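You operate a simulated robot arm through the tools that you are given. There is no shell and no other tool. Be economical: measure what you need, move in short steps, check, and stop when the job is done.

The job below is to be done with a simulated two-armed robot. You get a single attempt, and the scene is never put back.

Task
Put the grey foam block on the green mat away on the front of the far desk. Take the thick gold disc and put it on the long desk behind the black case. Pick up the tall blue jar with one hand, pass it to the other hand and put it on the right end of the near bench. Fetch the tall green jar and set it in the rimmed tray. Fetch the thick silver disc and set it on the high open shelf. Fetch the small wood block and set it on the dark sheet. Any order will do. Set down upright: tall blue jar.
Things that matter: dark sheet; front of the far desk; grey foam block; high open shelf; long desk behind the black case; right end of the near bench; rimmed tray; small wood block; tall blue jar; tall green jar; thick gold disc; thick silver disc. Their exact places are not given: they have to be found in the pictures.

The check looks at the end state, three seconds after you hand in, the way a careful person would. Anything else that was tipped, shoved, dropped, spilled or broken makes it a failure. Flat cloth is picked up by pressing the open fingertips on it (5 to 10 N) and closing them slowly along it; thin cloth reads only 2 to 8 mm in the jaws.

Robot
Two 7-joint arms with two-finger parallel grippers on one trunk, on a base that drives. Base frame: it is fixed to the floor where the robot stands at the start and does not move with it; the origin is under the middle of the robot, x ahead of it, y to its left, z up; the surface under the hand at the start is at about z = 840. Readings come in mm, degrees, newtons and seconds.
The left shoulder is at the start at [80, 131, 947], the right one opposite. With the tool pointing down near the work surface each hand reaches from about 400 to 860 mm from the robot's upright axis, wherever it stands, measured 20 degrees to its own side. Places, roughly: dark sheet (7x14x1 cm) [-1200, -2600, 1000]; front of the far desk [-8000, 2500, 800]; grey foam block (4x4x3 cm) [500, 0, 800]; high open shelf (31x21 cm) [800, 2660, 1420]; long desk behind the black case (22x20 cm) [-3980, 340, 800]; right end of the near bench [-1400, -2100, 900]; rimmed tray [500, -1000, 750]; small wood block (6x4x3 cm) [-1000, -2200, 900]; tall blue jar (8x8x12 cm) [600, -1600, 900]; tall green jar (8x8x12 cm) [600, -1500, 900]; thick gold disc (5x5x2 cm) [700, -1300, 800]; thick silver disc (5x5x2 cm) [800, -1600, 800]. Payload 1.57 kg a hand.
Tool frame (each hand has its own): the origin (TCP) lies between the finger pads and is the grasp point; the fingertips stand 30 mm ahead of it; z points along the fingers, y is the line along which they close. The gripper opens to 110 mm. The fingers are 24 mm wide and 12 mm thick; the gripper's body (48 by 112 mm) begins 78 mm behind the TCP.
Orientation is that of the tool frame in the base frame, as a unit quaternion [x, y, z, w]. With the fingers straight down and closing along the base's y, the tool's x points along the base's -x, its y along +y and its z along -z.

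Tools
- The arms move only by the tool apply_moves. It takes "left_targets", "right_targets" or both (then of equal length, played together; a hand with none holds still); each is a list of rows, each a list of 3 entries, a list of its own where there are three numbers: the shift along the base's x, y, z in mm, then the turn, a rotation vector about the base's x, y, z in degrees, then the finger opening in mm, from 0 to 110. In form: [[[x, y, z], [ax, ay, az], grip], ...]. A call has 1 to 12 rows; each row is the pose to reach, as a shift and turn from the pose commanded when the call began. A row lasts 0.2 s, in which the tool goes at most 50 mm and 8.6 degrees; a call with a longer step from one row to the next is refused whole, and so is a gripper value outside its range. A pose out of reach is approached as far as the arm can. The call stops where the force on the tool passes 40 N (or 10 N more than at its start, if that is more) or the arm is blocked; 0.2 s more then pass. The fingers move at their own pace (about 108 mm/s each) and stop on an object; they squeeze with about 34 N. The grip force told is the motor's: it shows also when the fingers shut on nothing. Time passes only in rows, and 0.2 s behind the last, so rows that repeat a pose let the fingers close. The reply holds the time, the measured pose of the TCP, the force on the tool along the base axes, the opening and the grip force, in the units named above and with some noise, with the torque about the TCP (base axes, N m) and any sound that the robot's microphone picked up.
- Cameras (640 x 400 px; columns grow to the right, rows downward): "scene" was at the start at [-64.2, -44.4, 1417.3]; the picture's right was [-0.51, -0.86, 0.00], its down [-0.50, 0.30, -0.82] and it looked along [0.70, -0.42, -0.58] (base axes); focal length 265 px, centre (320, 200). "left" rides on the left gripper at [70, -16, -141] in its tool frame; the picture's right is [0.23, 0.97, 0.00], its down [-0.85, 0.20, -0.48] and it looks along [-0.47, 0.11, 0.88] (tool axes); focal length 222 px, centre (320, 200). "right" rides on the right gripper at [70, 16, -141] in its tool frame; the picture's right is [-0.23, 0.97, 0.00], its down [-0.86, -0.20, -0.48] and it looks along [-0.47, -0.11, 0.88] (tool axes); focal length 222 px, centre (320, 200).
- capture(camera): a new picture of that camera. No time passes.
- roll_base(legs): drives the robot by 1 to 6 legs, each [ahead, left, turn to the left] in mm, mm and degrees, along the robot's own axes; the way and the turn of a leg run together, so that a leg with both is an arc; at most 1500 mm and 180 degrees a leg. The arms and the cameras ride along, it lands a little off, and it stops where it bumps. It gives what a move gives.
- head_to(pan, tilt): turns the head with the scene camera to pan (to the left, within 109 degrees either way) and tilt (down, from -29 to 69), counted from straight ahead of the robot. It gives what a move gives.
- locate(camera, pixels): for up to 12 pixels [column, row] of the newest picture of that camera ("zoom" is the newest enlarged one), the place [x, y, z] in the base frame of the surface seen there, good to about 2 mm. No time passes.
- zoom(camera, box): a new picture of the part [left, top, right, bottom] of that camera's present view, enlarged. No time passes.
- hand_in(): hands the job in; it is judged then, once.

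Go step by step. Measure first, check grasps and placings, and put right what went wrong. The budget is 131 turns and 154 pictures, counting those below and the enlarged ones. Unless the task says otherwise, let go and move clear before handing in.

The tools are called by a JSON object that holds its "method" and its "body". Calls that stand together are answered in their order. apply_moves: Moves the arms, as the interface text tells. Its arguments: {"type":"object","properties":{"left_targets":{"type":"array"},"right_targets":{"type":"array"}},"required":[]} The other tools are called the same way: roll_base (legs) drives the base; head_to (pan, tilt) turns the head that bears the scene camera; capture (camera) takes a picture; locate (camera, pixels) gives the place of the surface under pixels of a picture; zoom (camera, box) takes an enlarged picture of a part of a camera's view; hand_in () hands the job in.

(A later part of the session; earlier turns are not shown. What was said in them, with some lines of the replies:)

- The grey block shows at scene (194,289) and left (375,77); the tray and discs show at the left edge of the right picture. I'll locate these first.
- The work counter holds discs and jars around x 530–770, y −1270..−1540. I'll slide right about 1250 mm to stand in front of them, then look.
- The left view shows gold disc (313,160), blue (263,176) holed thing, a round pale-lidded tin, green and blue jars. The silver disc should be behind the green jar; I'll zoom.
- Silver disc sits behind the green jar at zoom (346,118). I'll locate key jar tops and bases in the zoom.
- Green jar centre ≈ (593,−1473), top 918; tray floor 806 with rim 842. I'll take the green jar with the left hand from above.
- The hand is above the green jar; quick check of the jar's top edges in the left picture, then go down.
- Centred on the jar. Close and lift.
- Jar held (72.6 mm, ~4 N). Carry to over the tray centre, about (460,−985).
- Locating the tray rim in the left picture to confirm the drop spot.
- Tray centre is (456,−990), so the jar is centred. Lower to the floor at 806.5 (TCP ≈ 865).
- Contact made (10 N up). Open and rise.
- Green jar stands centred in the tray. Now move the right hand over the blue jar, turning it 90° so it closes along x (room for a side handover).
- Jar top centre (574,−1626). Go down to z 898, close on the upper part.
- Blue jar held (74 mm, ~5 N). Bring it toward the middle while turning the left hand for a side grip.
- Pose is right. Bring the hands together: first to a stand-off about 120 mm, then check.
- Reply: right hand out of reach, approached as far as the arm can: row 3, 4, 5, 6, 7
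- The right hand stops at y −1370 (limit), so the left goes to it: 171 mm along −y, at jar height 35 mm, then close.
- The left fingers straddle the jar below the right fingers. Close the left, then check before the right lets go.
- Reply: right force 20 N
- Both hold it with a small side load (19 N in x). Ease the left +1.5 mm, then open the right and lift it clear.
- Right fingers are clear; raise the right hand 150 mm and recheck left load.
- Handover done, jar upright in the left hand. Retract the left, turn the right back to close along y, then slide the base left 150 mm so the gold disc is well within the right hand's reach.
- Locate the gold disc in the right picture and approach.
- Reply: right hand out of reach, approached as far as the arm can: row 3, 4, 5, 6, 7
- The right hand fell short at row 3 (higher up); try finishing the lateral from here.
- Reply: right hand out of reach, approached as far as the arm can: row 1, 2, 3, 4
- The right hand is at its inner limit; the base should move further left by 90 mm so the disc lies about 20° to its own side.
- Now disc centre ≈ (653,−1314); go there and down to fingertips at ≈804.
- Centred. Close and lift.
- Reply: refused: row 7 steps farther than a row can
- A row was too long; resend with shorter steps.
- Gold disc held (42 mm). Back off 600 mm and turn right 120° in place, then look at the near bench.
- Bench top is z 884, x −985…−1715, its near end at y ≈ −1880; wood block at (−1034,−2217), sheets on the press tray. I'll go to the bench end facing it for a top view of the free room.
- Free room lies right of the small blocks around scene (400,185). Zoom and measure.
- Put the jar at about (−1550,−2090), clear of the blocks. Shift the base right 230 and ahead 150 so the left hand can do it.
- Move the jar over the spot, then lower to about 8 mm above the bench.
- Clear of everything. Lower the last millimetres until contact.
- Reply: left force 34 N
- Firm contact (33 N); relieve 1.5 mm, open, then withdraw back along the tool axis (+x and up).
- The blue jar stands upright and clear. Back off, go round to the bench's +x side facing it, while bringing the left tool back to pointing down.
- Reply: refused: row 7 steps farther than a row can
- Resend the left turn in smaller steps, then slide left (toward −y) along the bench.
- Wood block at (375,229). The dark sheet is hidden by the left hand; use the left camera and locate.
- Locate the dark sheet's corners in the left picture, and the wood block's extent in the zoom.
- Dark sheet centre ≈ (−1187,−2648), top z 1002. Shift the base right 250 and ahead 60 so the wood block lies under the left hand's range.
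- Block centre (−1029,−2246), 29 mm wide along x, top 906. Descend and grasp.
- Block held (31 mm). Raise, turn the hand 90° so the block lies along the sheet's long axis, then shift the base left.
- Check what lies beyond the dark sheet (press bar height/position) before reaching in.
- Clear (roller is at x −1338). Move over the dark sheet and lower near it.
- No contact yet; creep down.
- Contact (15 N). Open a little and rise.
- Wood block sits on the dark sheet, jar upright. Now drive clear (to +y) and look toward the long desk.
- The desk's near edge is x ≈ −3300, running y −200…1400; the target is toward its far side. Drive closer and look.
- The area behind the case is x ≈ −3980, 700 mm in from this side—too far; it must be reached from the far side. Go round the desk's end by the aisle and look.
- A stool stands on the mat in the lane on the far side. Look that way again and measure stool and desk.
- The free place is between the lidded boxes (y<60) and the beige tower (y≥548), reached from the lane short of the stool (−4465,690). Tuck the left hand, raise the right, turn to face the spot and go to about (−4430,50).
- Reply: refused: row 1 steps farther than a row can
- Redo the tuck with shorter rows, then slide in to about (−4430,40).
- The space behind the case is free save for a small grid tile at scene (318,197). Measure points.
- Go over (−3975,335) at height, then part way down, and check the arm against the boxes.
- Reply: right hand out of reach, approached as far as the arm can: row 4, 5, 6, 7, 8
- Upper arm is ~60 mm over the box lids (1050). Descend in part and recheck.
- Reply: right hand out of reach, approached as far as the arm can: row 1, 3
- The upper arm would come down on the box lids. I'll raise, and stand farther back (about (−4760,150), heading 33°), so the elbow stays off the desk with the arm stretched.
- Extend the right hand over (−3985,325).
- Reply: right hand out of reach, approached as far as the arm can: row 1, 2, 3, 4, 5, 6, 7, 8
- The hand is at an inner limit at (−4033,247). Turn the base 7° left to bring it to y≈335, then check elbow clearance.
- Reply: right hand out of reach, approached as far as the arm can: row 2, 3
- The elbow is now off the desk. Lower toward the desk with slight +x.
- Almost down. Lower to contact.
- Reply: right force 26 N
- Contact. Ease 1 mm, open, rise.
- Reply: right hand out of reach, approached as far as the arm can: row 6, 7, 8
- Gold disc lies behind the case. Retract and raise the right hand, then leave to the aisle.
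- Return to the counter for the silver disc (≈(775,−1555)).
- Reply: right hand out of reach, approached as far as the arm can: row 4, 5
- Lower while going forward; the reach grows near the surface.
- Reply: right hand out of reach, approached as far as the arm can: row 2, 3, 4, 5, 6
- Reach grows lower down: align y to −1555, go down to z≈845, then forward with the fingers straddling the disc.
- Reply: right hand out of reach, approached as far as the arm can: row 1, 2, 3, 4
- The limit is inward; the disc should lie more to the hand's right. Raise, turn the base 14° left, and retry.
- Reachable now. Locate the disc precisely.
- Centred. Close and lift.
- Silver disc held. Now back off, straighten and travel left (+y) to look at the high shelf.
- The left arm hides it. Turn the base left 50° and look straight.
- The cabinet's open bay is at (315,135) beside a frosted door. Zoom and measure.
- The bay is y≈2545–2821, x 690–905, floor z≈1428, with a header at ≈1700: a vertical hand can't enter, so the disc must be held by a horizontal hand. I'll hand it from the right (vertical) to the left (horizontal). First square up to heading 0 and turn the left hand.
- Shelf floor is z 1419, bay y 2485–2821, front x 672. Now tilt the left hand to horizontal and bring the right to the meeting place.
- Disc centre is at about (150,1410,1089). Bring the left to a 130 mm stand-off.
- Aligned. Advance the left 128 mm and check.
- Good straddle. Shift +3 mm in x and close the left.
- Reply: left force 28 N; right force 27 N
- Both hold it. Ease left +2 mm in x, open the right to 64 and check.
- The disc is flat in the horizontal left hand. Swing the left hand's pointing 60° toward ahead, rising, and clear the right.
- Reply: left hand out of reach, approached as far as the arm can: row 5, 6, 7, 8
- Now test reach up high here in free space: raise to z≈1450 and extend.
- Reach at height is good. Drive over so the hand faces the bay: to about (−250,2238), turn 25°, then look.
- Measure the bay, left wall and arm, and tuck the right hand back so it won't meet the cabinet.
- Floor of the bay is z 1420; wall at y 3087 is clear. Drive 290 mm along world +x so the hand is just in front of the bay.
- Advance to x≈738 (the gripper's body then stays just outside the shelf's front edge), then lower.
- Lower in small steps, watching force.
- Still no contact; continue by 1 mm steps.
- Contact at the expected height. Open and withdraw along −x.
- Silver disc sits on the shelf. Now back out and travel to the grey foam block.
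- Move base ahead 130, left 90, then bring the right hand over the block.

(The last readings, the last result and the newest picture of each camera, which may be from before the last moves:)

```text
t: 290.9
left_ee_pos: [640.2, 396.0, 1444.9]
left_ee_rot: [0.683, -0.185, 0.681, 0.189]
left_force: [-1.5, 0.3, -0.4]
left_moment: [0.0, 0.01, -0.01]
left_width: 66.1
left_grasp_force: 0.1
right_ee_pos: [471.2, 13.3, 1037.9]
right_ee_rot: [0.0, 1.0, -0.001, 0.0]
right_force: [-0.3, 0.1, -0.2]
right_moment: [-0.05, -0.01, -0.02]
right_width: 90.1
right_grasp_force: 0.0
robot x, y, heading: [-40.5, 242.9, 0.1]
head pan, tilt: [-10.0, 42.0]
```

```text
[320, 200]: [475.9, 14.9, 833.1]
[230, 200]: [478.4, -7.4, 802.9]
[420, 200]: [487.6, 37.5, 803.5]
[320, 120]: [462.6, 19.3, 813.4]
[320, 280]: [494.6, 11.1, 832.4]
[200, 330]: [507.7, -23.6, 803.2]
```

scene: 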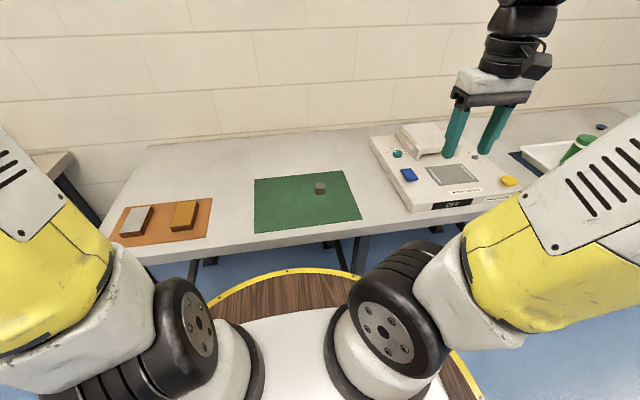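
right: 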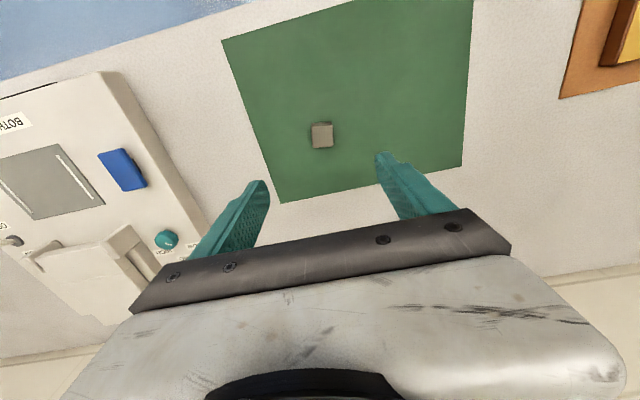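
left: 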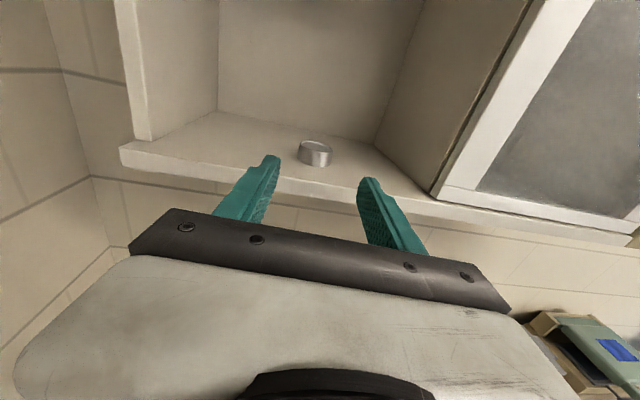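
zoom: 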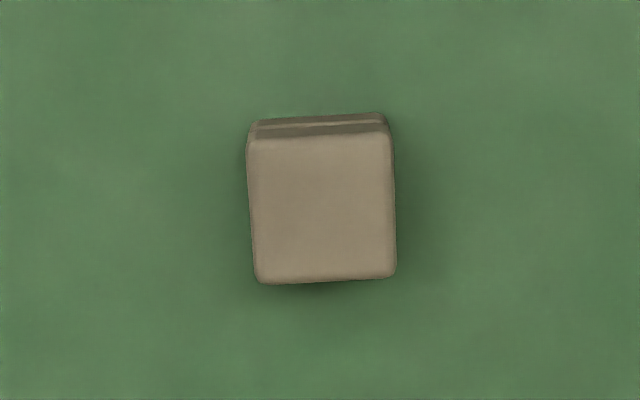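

Block centre (477.5,15), top 833, turned about −10°. Descend with that turn and grasp.

{"method": "apply_moves", "body": {"right_targets": [[[3, 1, -40], [0, 0, -5], 85], [[6, 2, -85], [0, 0, -9.8], 85], [[6, 2, -130], [0, 0, -9.8], 85], [[6, 2, -175], [0, 0, -9.8], 85], [[6, 2, -200], [0, 0, -9.8], 85], [[6, 2, -200], [0, 0, -9.8], 50], [[6, 2, -200], [0, 0, -9.8], 25], [[6, 2, -200], [0, 0, -9.8], 15], [[6, 2, -200], [0, 0, -9.8], 10], [[6, 2, -170], [0, 0, -9.8], 10], [[6, 2, -125], [0, 0, -9.8], 10], [[6, 2, -80], [0, 0, -9.8], 10]]}}

{"method": "capture", "body": {"camera": "right"}}

```text
t: 293.5
left_ee_pos: [642.5, 397.3, 1445.9]
left_ee_rot: [0.683, -0.185, 0.681, 0.189]
left_force: [0.6, -0.2, -0.4]
left_moment: [0.0, 0.0, -0.03]
left_width: 65.9
left_grasp_force: 0.1
right_ee_pos: [478.1, 17.2, 959.6]
right_ee_rot: [0.087, 0.996, 0.0, 0.0]
right_force: [0.4, 0.5, -1.3]
right_moment: [-0.01, 0.01, -0.01]
right_width: 32.8
right_grasp_force: 34.1
robot x, y, heading: [-39.7, 244.0, 0.2]
head pan, tilt: [-10.0, 42.0]
```

```text
40 pictures are left
```

right: 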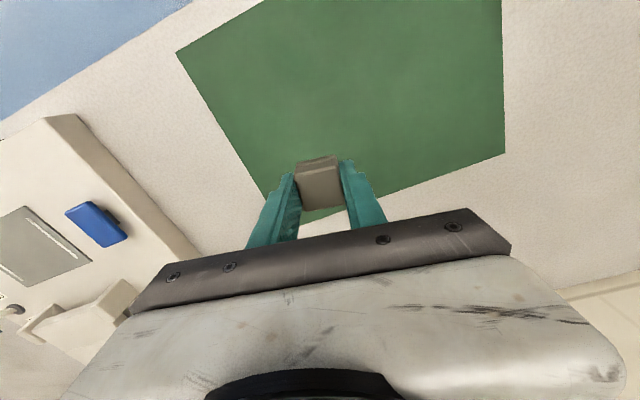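

Foam block held (33 mm). Raise it, tuck the left arm, back off and turn round for the far desk.

{"method": "apply_moves", "body": {"right_targets": [[[0, -5, 30], [0, 0, 0], 10], [[0, -10, 60], [0, 0, 0], 10], [[0, -15, 90], [0, 0, 0], 10], [[-15, -20, 120], [0, 0, 0], 10], [[-30, -25, 150], [0, 0, 0], 10], [[-45, -30, 170], [0, 0, 0], 10]], "left_targets": [[[-28, 0, -25], [0, 0, 0], 40], [[-56, 0, -50], [0, 0, 0], 20], [[-84, 0, -75], [0, 0, 0], 20], [[-112, 0, -100], [0, 0, 0], 20], [[-140, 0, -125], [0, 0, 0], 20], [[-165, 0, -150], [0, 0, 0], 20]]}}

{"method": "roll_base", "body": {"legs": [[-700, -300, 0], [-200, -900, -90], [0, 0, -90]]}}

{"method": "head_to", "body": {"pan": 0, "tilt": 12}}

{"method": "capture", "body": {"camera": "scene"}}

```text
t: 294.9
left_ee_pos: [476.0, 396.6, 1294.9]
left_ee_rot: [0.683, -0.185, 0.681, 0.189]
left_force: [0.8, 0.4, -0.3]
left_moment: [-0.01, -0.02, 0.0]
left_width: 19.9
left_grasp_force: 0.0
right_ee_pos: [432.3, -13.8, 1132.6]
right_ee_rot: [0.085, 0.996, -0.001, 0.0]
right_force: [1.2, 0.0, -0.2]
right_moment: [0.0, 0.06, 0.03]
right_width: 32.5
right_grasp_force: 33.7
robot x, y, heading: [-40.6, 245.3, 0.2]
head pan, tilt: [-10.0, 42.0]
```

```text
t: 307.3
left_ee_pos: [-1966.1, -684.0, 1295.7]
left_ee_rot: [0.176, 0.685, 0.181, -0.683]
left_force: [0.4, 0.0, -0.4]
left_moment: [0.0, 0.0, -0.05]
left_width: 20.1
left_grasp_force: 0.0
right_ee_pos: [-1931.6, -273.3, 1131.8]
right_ee_rot: [0.997, -0.074, 0.0, 0.0]
right_force: [0.2, 0.0, -0.3]
right_moment: [-0.01, -0.04, 0.01]
right_width: 32.8
right_grasp_force: 33.8
robot x, y, heading: [-1451.6, -520.5, -178.2]
head pan, tilt: [-10.0, 42.0]
cut short: leg 2
```

```text
t: 308.3
left_ee_pos: [-1965.0, -684.2, 1295.1]
left_ee_rot: [0.176, 0.685, 0.181, -0.683]
left_force: [0.5, -0.3, 0.0]
left_moment: [0.02, -0.02, 0.0]
left_width: 20.2
left_grasp_force: 0.0
right_ee_pos: [-1931.6, -273.0, 1130.9]
right_ee_rot: [0.997, -0.074, 0.0, -0.001]
right_force: [-0.1, 0.4, -0.6]
right_moment: [-0.01, 0.04, -0.04]
right_width: 32.6
right_grasp_force: 34.0
robot x, y, heading: [-1449.2, -520.1, -178.7]
head pan, tilt: [0.0, 12.0]
```

```text
39 pictures are left
```

scene: 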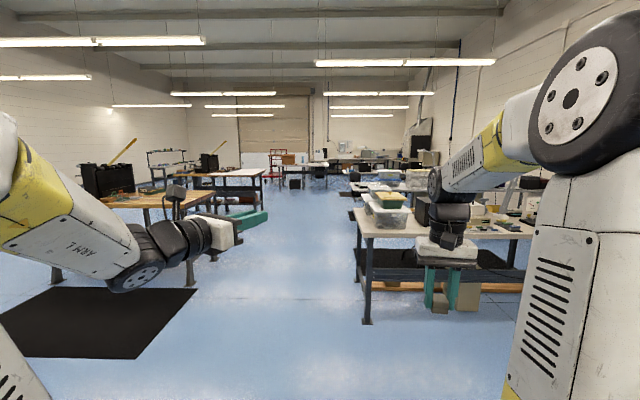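

A leg was cut short though nothing seems near; glance left at the near bench to be sure all stands, then look on.

{"method": "head_to", "body": {"pan": 95, "tilt": 18}}

{"method": "capture", "body": {"camera": "scene"}}

```text
t: 310.0
left_ee_pos: [-1965.9, -683.8, 1296.3]
left_ee_rot: [0.176, 0.685, 0.181, -0.683]
left_force: [0.2, 0.3, -0.1]
left_moment: [0.02, 0.02, 0.05]
left_width: 19.9
left_grasp_force: 0.0
right_ee_pos: [-1931.8, -273.0, 1131.9]
right_ee_rot: [0.997, -0.073, 0.0, 0.001]
right_force: [0.0, -0.7, 0.1]
right_moment: [0.01, 0.01, -0.01]
right_width: 32.9
right_grasp_force: 33.9
robot x, y, heading: [-1451.6, -517.3, -178.5]
head pan, tilt: [95.0, 18.0]
```

```text
38 pictures are left
```

scene: 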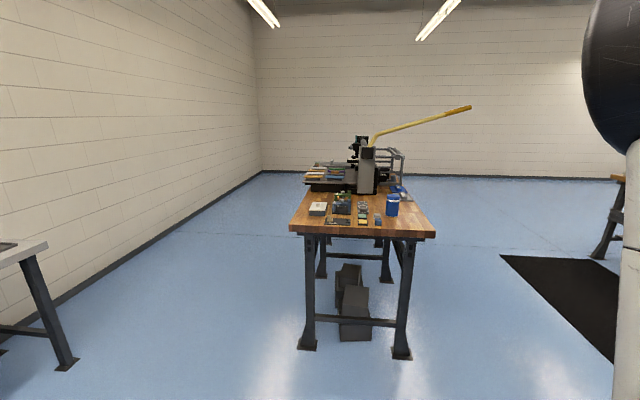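

Bench is untouched. Continue down the aisle to about x −5400 and look for the far desk.

{"method": "roll_base", "body": {"legs": [[0, 0, -1.5], [1400, 450, 0], [1500, 0, 0], [1100, 0, 0]]}}

{"method": "head_to", "body": {"pan": -35, "tilt": 10}}

{"method": "capture", "body": {"camera": "scene"}}

{"method": "head_to", "body": {"pan": 0, "tilt": 10}}

{"method": "capture", "body": {"camera": "scene"}}

```text
t: 329.8
left_ee_pos: [-5931.3, -1195.5, 1295.8]
left_ee_rot: [0.177, 0.685, 0.183, -0.683]
left_force: [0.7, 0.4, 0.0]
left_moment: [0.03, -0.01, 0.02]
left_width: 20.4
left_grasp_force: 0.0
right_ee_pos: [-5896.0, -783.5, 1132.4]
right_ee_rot: [0.997, -0.075, 0.0, 0.0]
right_force: [-0.2, 0.4, 0.0]
right_moment: [0.01, -0.03, 0.0]
right_width: 32.9
right_grasp_force: 34.1
robot x, y, heading: [-5417.0, -1034.6, -178.4]
head pan, tilt: [95.0, 18.0]
```

```text
t: 331.9
left_ee_pos: [-5930.9, -1194.6, 1295.1]
left_ee_rot: [0.177, 0.685, 0.182, -0.683]
left_force: [-0.1, 0.2, -0.5]
left_moment: [-0.01, 0.01, -0.01]
left_width: 20.1
left_grasp_force: 0.0
right_ee_pos: [-5895.9, -784.5, 1134.1]
right_ee_rot: [0.997, -0.075, -0.001, 0.0]
right_force: [-0.1, 0.6, 0.8]
right_moment: [-0.01, 0.0, -0.01]
right_width: 32.7
right_grasp_force: 33.8
robot x, y, heading: [-5421.4, -1032.9, -178.5]
head pan, tilt: [-35.0, 10.0]
```

```text
37 pictures are left
```

scene: 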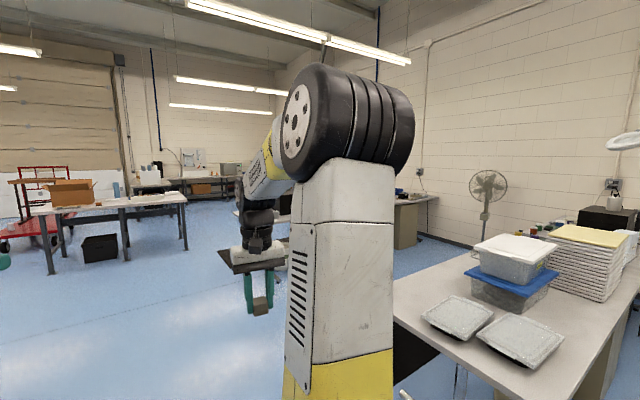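

```text
t: 332.9
left_ee_pos: [-5932.2, -1195.5, 1295.7]
left_ee_rot: [0.178, 0.684, 0.183, -0.683]
left_force: [-0.3, 0.1, -0.9]
left_moment: [0.01, 0.02, -0.02]
left_width: 19.9
left_grasp_force: 0.0
right_ee_pos: [-5894.4, -784.5, 1132.1]
right_ee_rot: [0.997, -0.074, 0.0, 0.0]
right_force: [-0.4, 0.5, 0.2]
right_moment: [-0.03, 0.04, 0.0]
right_width: 32.9
right_grasp_force: 33.7
robot x, y, heading: [-5420.5, -1031.9, -178.8]
head pan, tilt: [0.0, 10.0]
```

```text
36 pictures are left
```

scene: 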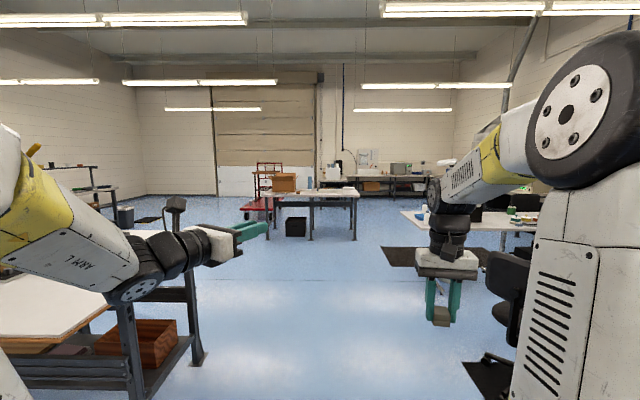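

{"method": "locate", "body": {"camera": "scene", "pixels": [[410, 215], [420, 225], [520, 232], [530, 215], [310, 192], [350, 190], [500, 290], [400, 250], [380, 185], [490, 215]]}}

{"method": "zoom", "body": {"camera": "scene", "box": [240, 130, 560, 330]}}

```text
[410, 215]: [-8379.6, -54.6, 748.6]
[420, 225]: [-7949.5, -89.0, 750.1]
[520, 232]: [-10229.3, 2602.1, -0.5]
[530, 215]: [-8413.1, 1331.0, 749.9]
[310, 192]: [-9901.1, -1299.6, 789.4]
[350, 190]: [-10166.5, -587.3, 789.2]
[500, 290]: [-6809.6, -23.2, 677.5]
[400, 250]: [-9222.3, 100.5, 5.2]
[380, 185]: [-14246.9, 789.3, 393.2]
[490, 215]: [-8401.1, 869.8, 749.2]
```

```text
2.00 times, centred on (400, 230) of scene
```

zoom: 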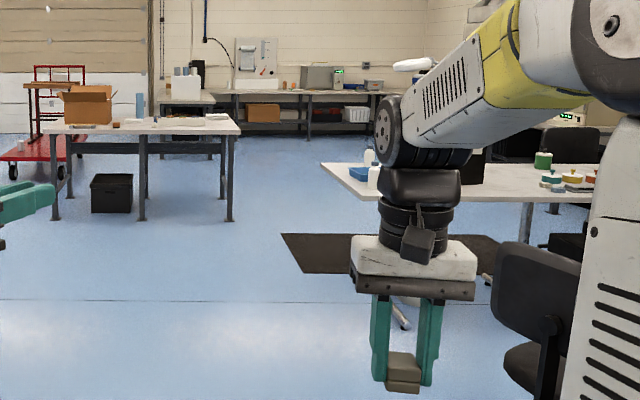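

The far desk seems to be the z=750 one from x≈−7900, running in +y. Drive on to x≈−7300 and look in the +y direction.

{"method": "roll_base", "body": {"legs": [[0, 0, -1.3], [1500, 0, 0], [300, 0, 0], [0, 0, -90]]}}

{"method": "head_to", "body": {"pan": 0, "tilt": 14}}

{"method": "capture", "body": {"camera": "scene"}}

```text
t: 346.1
left_ee_pos: [-7359.7, -521.0, 1296.1]
left_ee_rot: [0.615, 0.349, 0.617, -0.345]
left_force: [0.0, 0.5, 0.6]
left_moment: [-0.03, 0.02, -0.03]
left_width: 19.9
left_grasp_force: 0.0
right_ee_pos: [-6949.9, -567.9, 1132.3]
right_ee_rot: [-0.641, 0.768, -0.001, 0.0]
right_force: [0.2, 0.0, 0.3]
right_moment: [-0.02, -0.02, -0.01]
right_width: 32.7
right_grasp_force: 34.1
robot x, y, heading: [-7213.5, -1039.7, 89.9]
head pan, tilt: [0.0, 10.0]
```

```text
t: 346.8
left_ee_pos: [-7359.3, -521.9, 1294.8]
left_ee_rot: [0.615, 0.349, 0.617, -0.344]
left_force: [0.2, -0.1, 0.3]
left_moment: [0.0, 0.02, 0.01]
left_width: 20.1
left_grasp_force: 0.2
right_ee_pos: [-6950.5, -568.2, 1131.5]
right_ee_rot: [-0.641, 0.767, -0.001, 0.001]
right_force: [0.3, -0.1, -0.7]
right_moment: [0.04, 0.02, 0.0]
right_width: 32.8
right_grasp_force: 33.8
robot x, y, heading: [-7211.3, -1038.9, 89.5]
head pan, tilt: [0.0, 14.0]
```

```text
34 pictures are left
```

scene: 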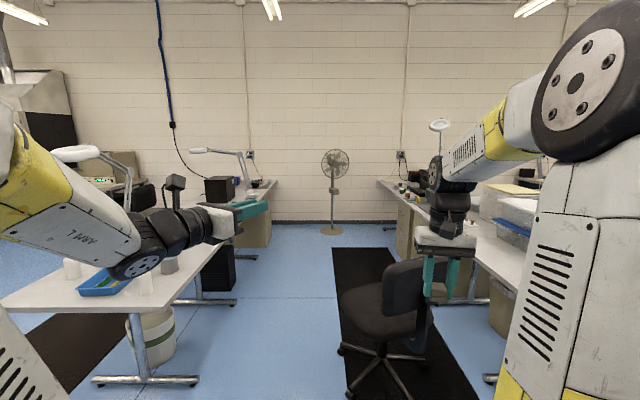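

{"method": "zoom", "body": {"camera": "scene", "box": [60, 120, 380, 320]}}

{"method": "locate", "body": {"camera": "scene", "pixels": [[180, 295], [262, 190], [240, 215], [268, 183], [345, 310], [340, 350], [200, 285], [375, 290], [345, 250], [330, 230], [392, 250], [250, 270]]}}

```text
2.00 times, centred on (220, 220) of scene
```

zoom: 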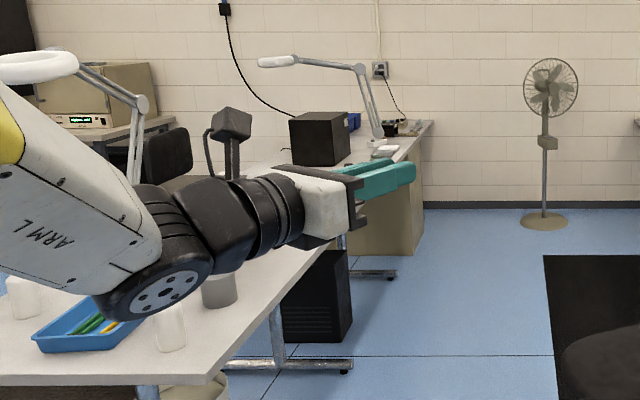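

```text
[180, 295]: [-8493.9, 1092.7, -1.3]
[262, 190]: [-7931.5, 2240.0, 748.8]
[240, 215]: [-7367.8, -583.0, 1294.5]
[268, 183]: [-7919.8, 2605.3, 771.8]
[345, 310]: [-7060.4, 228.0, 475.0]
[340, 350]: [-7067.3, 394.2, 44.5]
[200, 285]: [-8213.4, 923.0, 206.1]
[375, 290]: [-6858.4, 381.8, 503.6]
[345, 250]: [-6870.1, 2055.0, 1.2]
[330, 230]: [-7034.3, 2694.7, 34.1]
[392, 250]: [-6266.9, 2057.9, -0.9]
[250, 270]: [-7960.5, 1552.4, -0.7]
```

{"method": "locate", "body": {"camera": "scene", "pixels": [[200, 151], [75, 153], [220, 188], [212, 200], [245, 160], [262, 183], [10, 305], [335, 160], [255, 187], [175, 265]]}}

{"method": "roll_base", "body": {"legs": [[0, 225, 0], [1500, 0, 0]]}}

{"method": "head_to", "body": {"pan": 25, "tilt": 22}}

{"method": "capture", "body": {"camera": "scene"}}

```text
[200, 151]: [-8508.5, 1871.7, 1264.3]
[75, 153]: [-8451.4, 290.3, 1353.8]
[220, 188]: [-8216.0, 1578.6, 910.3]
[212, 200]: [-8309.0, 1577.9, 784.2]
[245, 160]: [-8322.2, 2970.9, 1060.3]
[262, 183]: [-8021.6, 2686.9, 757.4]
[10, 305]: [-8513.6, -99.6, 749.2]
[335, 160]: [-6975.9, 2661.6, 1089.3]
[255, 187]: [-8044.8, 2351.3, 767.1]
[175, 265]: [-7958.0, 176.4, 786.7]
```

```text
t: 355.6
left_ee_pos: [-7556.0, 1008.1, 1296.2]
left_ee_rot: [0.617, 0.345, 0.619, -0.341]
left_force: [-0.4, 0.3, -0.8]
left_moment: [-0.02, -0.02, -0.01]
left_width: 19.8
left_grasp_force: 0.0
right_ee_pos: [-7146.4, 955.8, 1133.2]
right_ee_rot: [-0.636, 0.772, 0.0, 0.0]
right_force: [1.2, -0.5, 0.5]
right_moment: [-0.03, 0.02, -0.01]
right_width: 32.7
right_grasp_force: 33.9
robot x, y, heading: [-7414.3, 487.7, 88.6]
head pan, tilt: [0.0, 14.0]
```

```text
t: 356.5
left_ee_pos: [-7555.2, 1007.6, 1296.1]
left_ee_rot: [0.617, 0.345, 0.619, -0.341]
left_force: [0.8, 0.7, -0.5]
left_moment: [-0.02, -0.02, 0.02]
left_width: 20.0
left_grasp_force: 0.0
right_ee_pos: [-7146.5, 955.8, 1132.0]
right_ee_rot: [-0.636, 0.772, 0.0, 0.0]
right_force: [0.2, -0.1, 0.1]
right_moment: [-0.01, -0.01, -0.01]
right_width: 32.6
right_grasp_force: 33.4
robot x, y, heading: [-7414.6, 486.1, 88.8]
head pan, tilt: [25.0, 22.0]
```

```text
32 pictures are left
```

scene: 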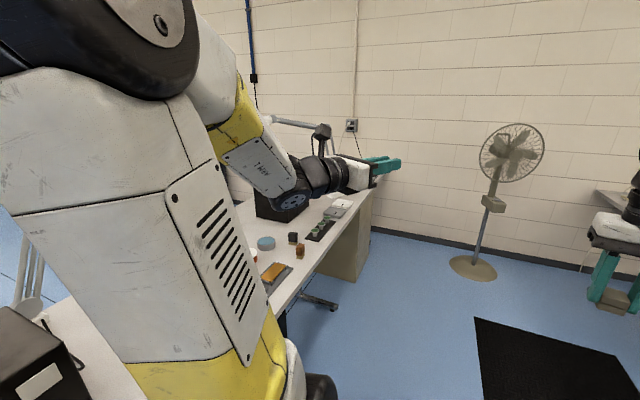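

Clear. Go 800 further, turn left to face the desk, then look.

{"method": "roll_base", "body": {"legs": [[900, 0, 0], [0, 0, 91], [0, -700, 0]]}}

{"method": "head_to", "body": {"pan": -12, "tilt": 35}}

{"method": "capture", "body": {"camera": "scene"}}

```text
t: 368.7
left_ee_pos: [-7913.9, 1957.3, 1295.8]
left_ee_rot: [0.183, 0.683, 0.188, -0.681]
left_force: [0.3, -0.3, -0.4]
left_moment: [-0.01, 0.01, 0.0]
left_width: 20.0
left_grasp_force: 0.1
right_ee_pos: [-7871.1, 2367.5, 1132.2]
right_ee_rot: [0.996, -0.084, 0.001, 0.0]
right_force: [-0.8, -0.4, 0.1]
right_moment: [-0.01, 0.02, 0.01]
right_width: 32.9
right_grasp_force: 34.8
robot x, y, heading: [-7395.4, 2112.2, -179.7]
head pan, tilt: [25.0, 22.0]
```

```text
t: 369.7
left_ee_pos: [-7912.8, 1956.4, 1296.1]
left_ee_rot: [0.184, 0.683, 0.189, -0.681]
left_force: [0.3, -0.2, -0.3]
left_moment: [-0.01, 0.02, 0.02]
left_width: 19.8
left_grasp_force: 0.2
right_ee_pos: [-7872.3, 2368.5, 1132.0]
right_ee_rot: [0.996, -0.085, 0.0, 0.0]
right_force: [0.0, -0.6, 0.2]
right_moment: [0.0, 0.03, 0.01]
right_width: 32.9
right_grasp_force: 33.7
robot x, y, heading: [-7395.5, 2114.3, -179.8]
head pan, tilt: [-12.0, 35.0]
```

```text
31 pictures are left
```

scene: 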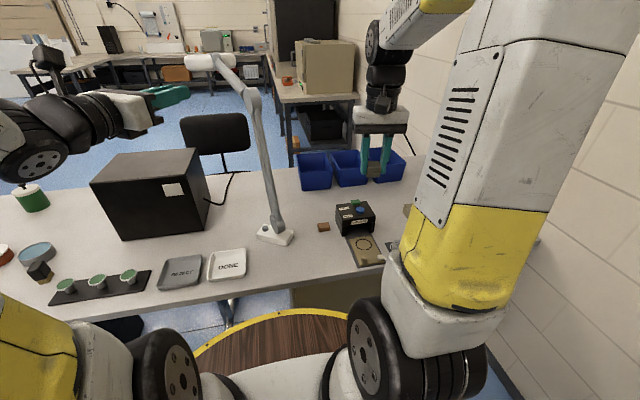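

{"method": "locate", "body": {"camera": "scene", "pixels": [[300, 262], [320, 265], [345, 262], [310, 240], [365, 245], [323, 227], [390, 250], [228, 264], [275, 235], [330, 280], [355, 215], [290, 280]]}}

{"method": "zoom", "body": {"camera": "scene", "box": [200, 150, 440, 300]}}

{"method": "capture", "body": {"camera": "right"}}

```text
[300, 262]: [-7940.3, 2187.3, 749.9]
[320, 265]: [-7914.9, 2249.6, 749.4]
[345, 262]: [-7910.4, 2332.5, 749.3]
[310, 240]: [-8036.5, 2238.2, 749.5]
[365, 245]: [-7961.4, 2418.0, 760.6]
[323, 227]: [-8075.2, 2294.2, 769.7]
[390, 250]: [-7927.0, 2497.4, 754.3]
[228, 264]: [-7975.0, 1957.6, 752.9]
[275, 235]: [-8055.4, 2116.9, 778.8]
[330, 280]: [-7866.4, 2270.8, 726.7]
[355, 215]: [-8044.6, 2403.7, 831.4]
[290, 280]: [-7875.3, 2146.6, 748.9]
```

```text
2.67 times, centred on (320, 225) of scene
```

zoom: 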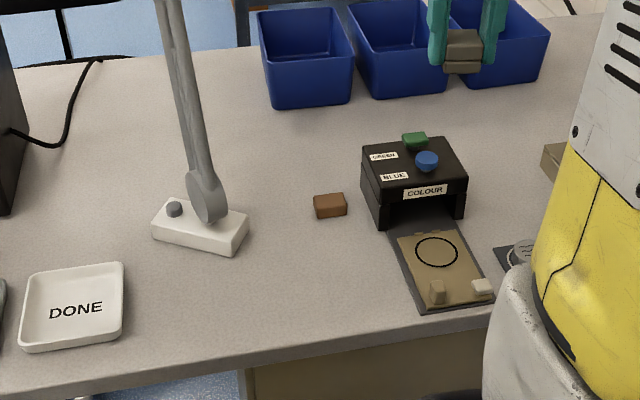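

```text
29 pictures are left
```

right: 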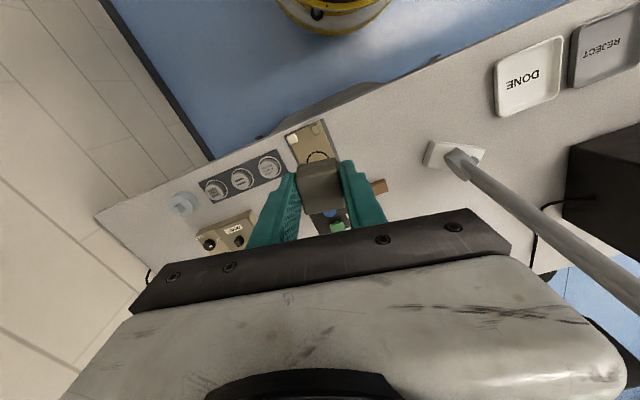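

Desk front edge is x≈−7870, z 749.5. Measure the layout around (−8000,2500) in the right picture.

{"method": "locate", "body": {"camera": "right", "pixels": [[95, 215], [213, 160], [183, 203], [215, 188], [270, 167], [228, 232], [310, 140], [250, 205], [150, 200], [325, 130], [380, 187], [400, 150]]}}

{"method": "zoom", "body": {"camera": "right", "box": [80, 60, 480, 280]}}

```text
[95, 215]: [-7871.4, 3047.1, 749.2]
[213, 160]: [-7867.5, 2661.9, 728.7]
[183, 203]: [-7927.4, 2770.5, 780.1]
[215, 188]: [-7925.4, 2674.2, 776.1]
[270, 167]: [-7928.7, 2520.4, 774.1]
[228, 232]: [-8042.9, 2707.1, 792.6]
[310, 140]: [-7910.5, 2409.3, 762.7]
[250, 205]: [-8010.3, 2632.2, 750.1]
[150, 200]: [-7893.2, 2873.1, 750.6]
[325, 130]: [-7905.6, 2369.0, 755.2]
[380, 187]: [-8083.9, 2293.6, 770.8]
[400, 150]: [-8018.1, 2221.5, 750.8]
```

```text
1.60 times, centred on (280, 170) of right
```

zoom: 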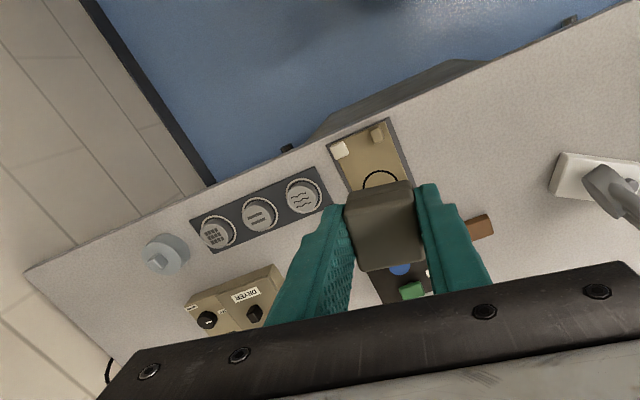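

The station desk ends at y 3047 (so its middle is near 2500). There's a free gap behind the three-circle strip at ≈(−8015,2550). Shift the base 180 mm right and bring the block above it to check.

{"method": "roll_base", "body": {"legs": [[0, -180, 0]]}}

{"method": "apply_moves", "body": {"right_targets": [[[-40, 0, 0], [0, 0, 0], 10], [[-80, 0, -10], [0, 0, 0], 10], [[-110, 2, -40], [0, 0, 0], 10], [[-140, 4, -75], [0, 0, 0], 10], [[-140, 4, -115], [0, 0, 0], 10], [[-140, 4, -150], [0, 0, 0], 10]]}}

{"method": "capture", "body": {"camera": "right"}}

{"method": "capture", "body": {"camera": "scene"}}

```text
t: 371.2
left_ee_pos: [-7915.3, 2137.4, 1294.9]
left_ee_rot: [0.184, 0.683, 0.188, -0.682]
left_force: [-0.7, 1.4, -0.1]
left_moment: [-0.02, 0.04, 0.02]
left_width: 19.8
left_grasp_force: 0.0
right_ee_pos: [-7871.5, 2548.0, 1131.7]
right_ee_rot: [0.996, -0.084, 0.0, 0.0]
right_force: [-0.7, 0.7, -0.8]
right_moment: [0.02, -0.02, 0.04]
right_width: 32.8
right_grasp_force: 33.9
robot x, y, heading: [-7395.2, 2286.8, -180.0]
head pan, tilt: [-12.0, 35.0]
```

```text
t: 372.6
left_ee_pos: [-7914.3, 2136.9, 1295.1]
left_ee_rot: [0.184, 0.683, 0.189, -0.681]
left_force: [-0.3, -0.5, 0.4]
left_moment: [0.01, 0.03, 0.03]
left_width: 20.2
left_grasp_force: 0.1
right_ee_pos: [-8011.7, 2550.0, 980.7]
right_ee_rot: [0.996, -0.085, -0.001, 0.0]
right_force: [0.1, -0.7, 0.1]
right_moment: [0.01, 0.01, -0.02]
right_width: 32.5
right_grasp_force: 33.8
robot x, y, heading: [-7400.4, 2293.4, -180.0]
head pan, tilt: [-12.0, 35.0]
```

```text
27 pictures are left
```

right: 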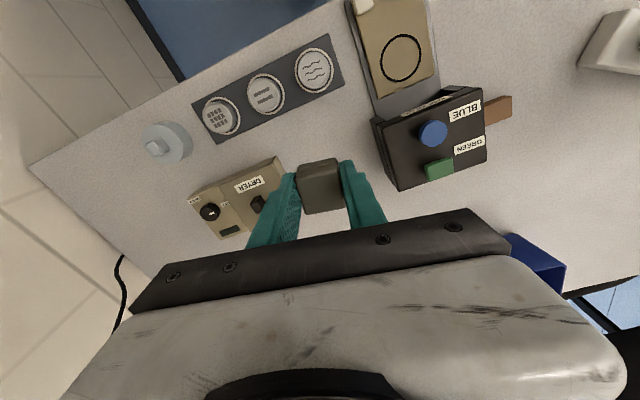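

```text
26 pictures are left
```

scene: 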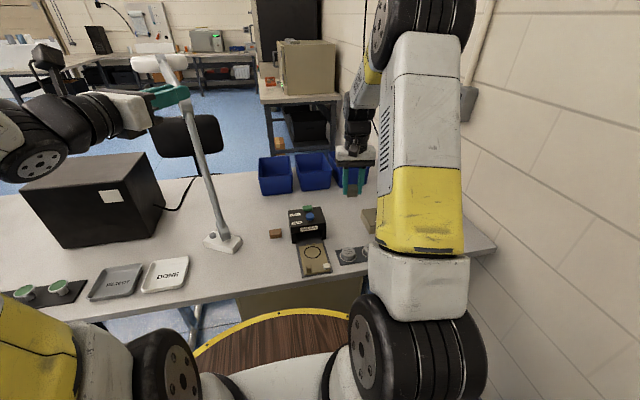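

{"method": "locate", "body": {"camera": "right", "pixels": [[282, 162], [290, 190], [372, 122], [385, 150], [398, 185], [338, 95], [345, 130], [320, 145], [265, 150], [350, 155]]}}

```text
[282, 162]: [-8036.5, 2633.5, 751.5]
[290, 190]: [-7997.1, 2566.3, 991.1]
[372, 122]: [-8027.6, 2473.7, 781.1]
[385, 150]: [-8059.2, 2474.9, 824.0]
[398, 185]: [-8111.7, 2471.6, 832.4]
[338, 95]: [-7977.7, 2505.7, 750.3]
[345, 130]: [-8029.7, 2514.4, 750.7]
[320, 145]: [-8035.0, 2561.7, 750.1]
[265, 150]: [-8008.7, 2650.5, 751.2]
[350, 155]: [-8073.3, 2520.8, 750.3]
```

Gap is y 2474–2635; centre 2554 suits. Lower to just above the desk.

{"method": "apply_moves", "body": {"right_targets": [[[0, 4, -45], [0, 0, 0], 10], [[0, 4, -90], [0, 0, 0], 10], [[0, 4, -135], [0, 0, 0], 10], [[0, 4, -175], [0, 0, 0], 10], [[0, 4, -187], [0, 0, 0], 10], [[0, 4, -191], [0, 0, 0], 10]]}}

{"method": "capture", "body": {"camera": "right"}}

```text
t: 374.0
left_ee_pos: [-7914.8, 2136.8, 1294.9]
left_ee_rot: [0.185, 0.683, 0.189, -0.681]
left_force: [0.1, -0.7, -0.9]
left_moment: [-0.01, 0.03, 0.0]
left_width: 20.0
left_grasp_force: 0.1
right_ee_pos: [-8010.6, 2555.7, 790.7]
right_ee_rot: [0.996, -0.086, 0.0, 0.0]
right_force: [0.8, 1.4, 0.3]
right_moment: [0.01, 0.0, 0.0]
right_width: 32.9
right_grasp_force: 34.0
robot x, y, heading: [-7397.0, 2292.2, -179.8]
head pan, tilt: [-12.0, 35.0]
```

```text
25 pictures are left
```

right: 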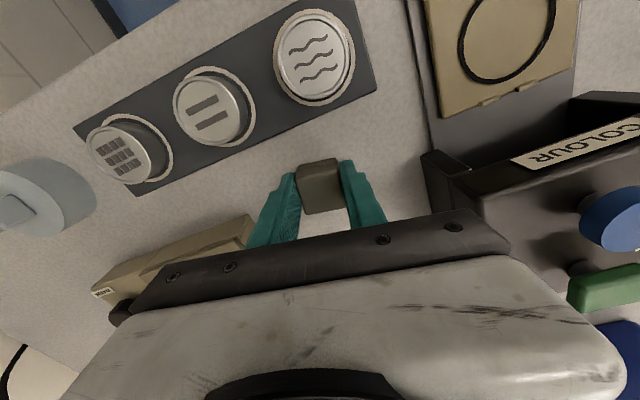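

{"method": "apply_moves", "body": {"right_targets": [[[0, -1, -2], [0, 0, 0], 10], [[0, -1, -4], [0, 0, 0], 10], [[0, -1, -5], [0, 0, 0], 10], [[0, -1, -6], [0, 0, 0], 10]]}}

```text
t: 375.0
left_ee_pos: [-7916.2, 2136.4, 1295.5]
left_ee_rot: [0.184, 0.683, 0.19, -0.681]
left_force: [-0.1, -0.4, -0.7]
left_moment: [-0.01, -0.02, 0.01]
left_width: 20.2
left_grasp_force: 0.0
right_ee_pos: [-8011.4, 2555.1, 786.0]
right_ee_rot: [0.996, -0.084, -0.001, 0.0]
right_force: [0.6, 0.1, 0.9]
right_moment: [0.0, -0.01, 0.0]
right_width: 32.8
right_grasp_force: 34.2
robot x, y, heading: [-7397.9, 2288.9, -179.9]
head pan, tilt: [-12.0, 35.0]
```

{"method": "apply_moves", "body": {"right_targets": [[[0, 0, -0.8], [0, 0, 0], 10], [[0, 0, -1.6], [0, 0, 0], 10], [[0, 0, -2.4], [0, 0, 0], 10]]}}

```text
t: 375.8
left_ee_pos: [-7912.9, 2137.5, 1295.5]
left_ee_rot: [0.184, 0.683, 0.189, -0.681]
left_force: [-0.3, 0.2, 0.3]
left_moment: [0.01, -0.01, -0.01]
left_width: 19.9
left_grasp_force: 0.0
right_ee_pos: [-8011.2, 2555.9, 784.1]
right_ee_rot: [0.996, -0.084, -0.002, 0.0]
right_force: [6.0, -1.4, 32.4]
right_moment: [-0.04, -0.17, -0.01]
right_width: 32.8
right_grasp_force: 34.5
robot x, y, heading: [-7398.9, 2290.7, -179.8]
head pan, tilt: [-12.0, 35.0]
```

Firm contact. Ease up 1 mm, open to 48, rise.

{"method": "apply_moves", "body": {"right_targets": [[[0, 0, 1], [0, 0, 0], 36], [[0, 0, 1], [0, 0, 0], 46], [[0, 0, 1], [0, 0, 0], 48], [[0, 0, 30], [0, 0, 0], 48], [[0, 0, 75], [0, 0, 0], 48], [[0, 0, 120], [0, 0, 0], 48], [[0, 0, 165], [0, 0, 0], 48], [[25, 0, 205], [0, 0, 0], 48], [[60, 0, 240], [0, 0, 0], 48]]}}

{"method": "capture", "body": {"camera": "right"}}

{"method": "capture", "body": {"camera": "scene"}}

```text
t: 377.8
left_ee_pos: [-7914.9, 2136.9, 1295.4]
left_ee_rot: [0.184, 0.683, 0.189, -0.681]
left_force: [0.6, 0.9, -0.2]
left_moment: [0.05, 0.03, -0.01]
left_width: 19.9
left_grasp_force: 0.0
right_ee_pos: [-7952.0, 2556.5, 1021.7]
right_ee_rot: [0.996, -0.086, 0.0, 0.0]
right_force: [-0.7, 0.3, -0.6]
right_moment: [0.02, -0.03, 0.01]
right_width: 48.0
right_grasp_force: 0.0
robot x, y, heading: [-7396.3, 2288.7, -179.8]
head pan, tilt: [-12.0, 35.0]
```

```text
24 pictures are left
```

right: 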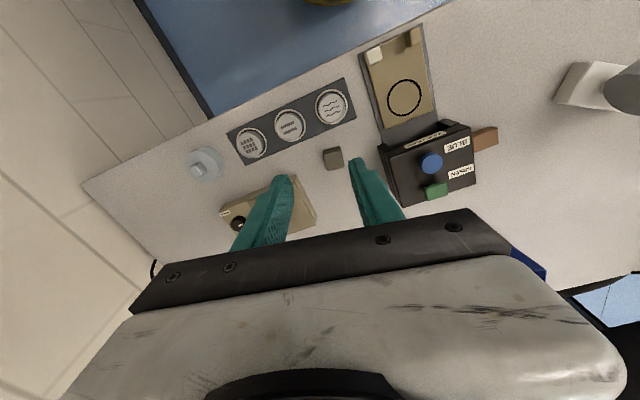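

```text
23 pictures are left
```

scene: 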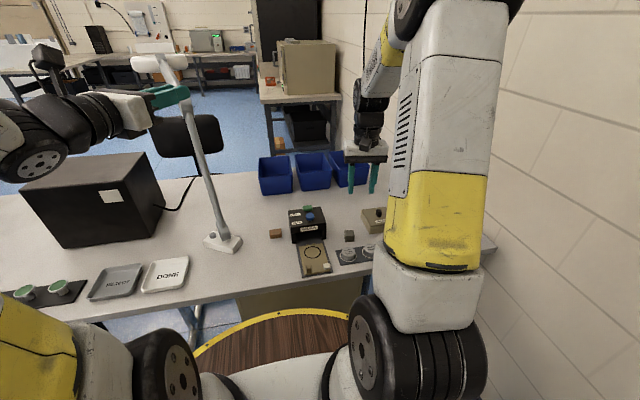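

The foam block stands on the front part of the far desk, the hands are clear, and all six placements have been seen; handing in.

{"method": "hand_in", "body": {}}

```text
The job is handed in.
```

I placed all six objects, checked each in the pictures as it went down, and handed the job in; the result has not come back.

- **Grey foam block:** on the front part of the far desk, in the gap behind the strip with three circles.
- **Thick gold disc:** on the long desk behind the black case.
- **Tall blue jar:** passed from the right hand to the left and set upright on the right end of the near bench.
- **Tall green jar:** in the middle of the rimmed tray.
- **Thick silver disc:** in the open bay of the high shelf.
- **Small wood block:** on the dark sheet.

One base move stopped early while driving to the far desk. I looked at the near bench straight after, and nothing on it had moved, but I did not find the cause.
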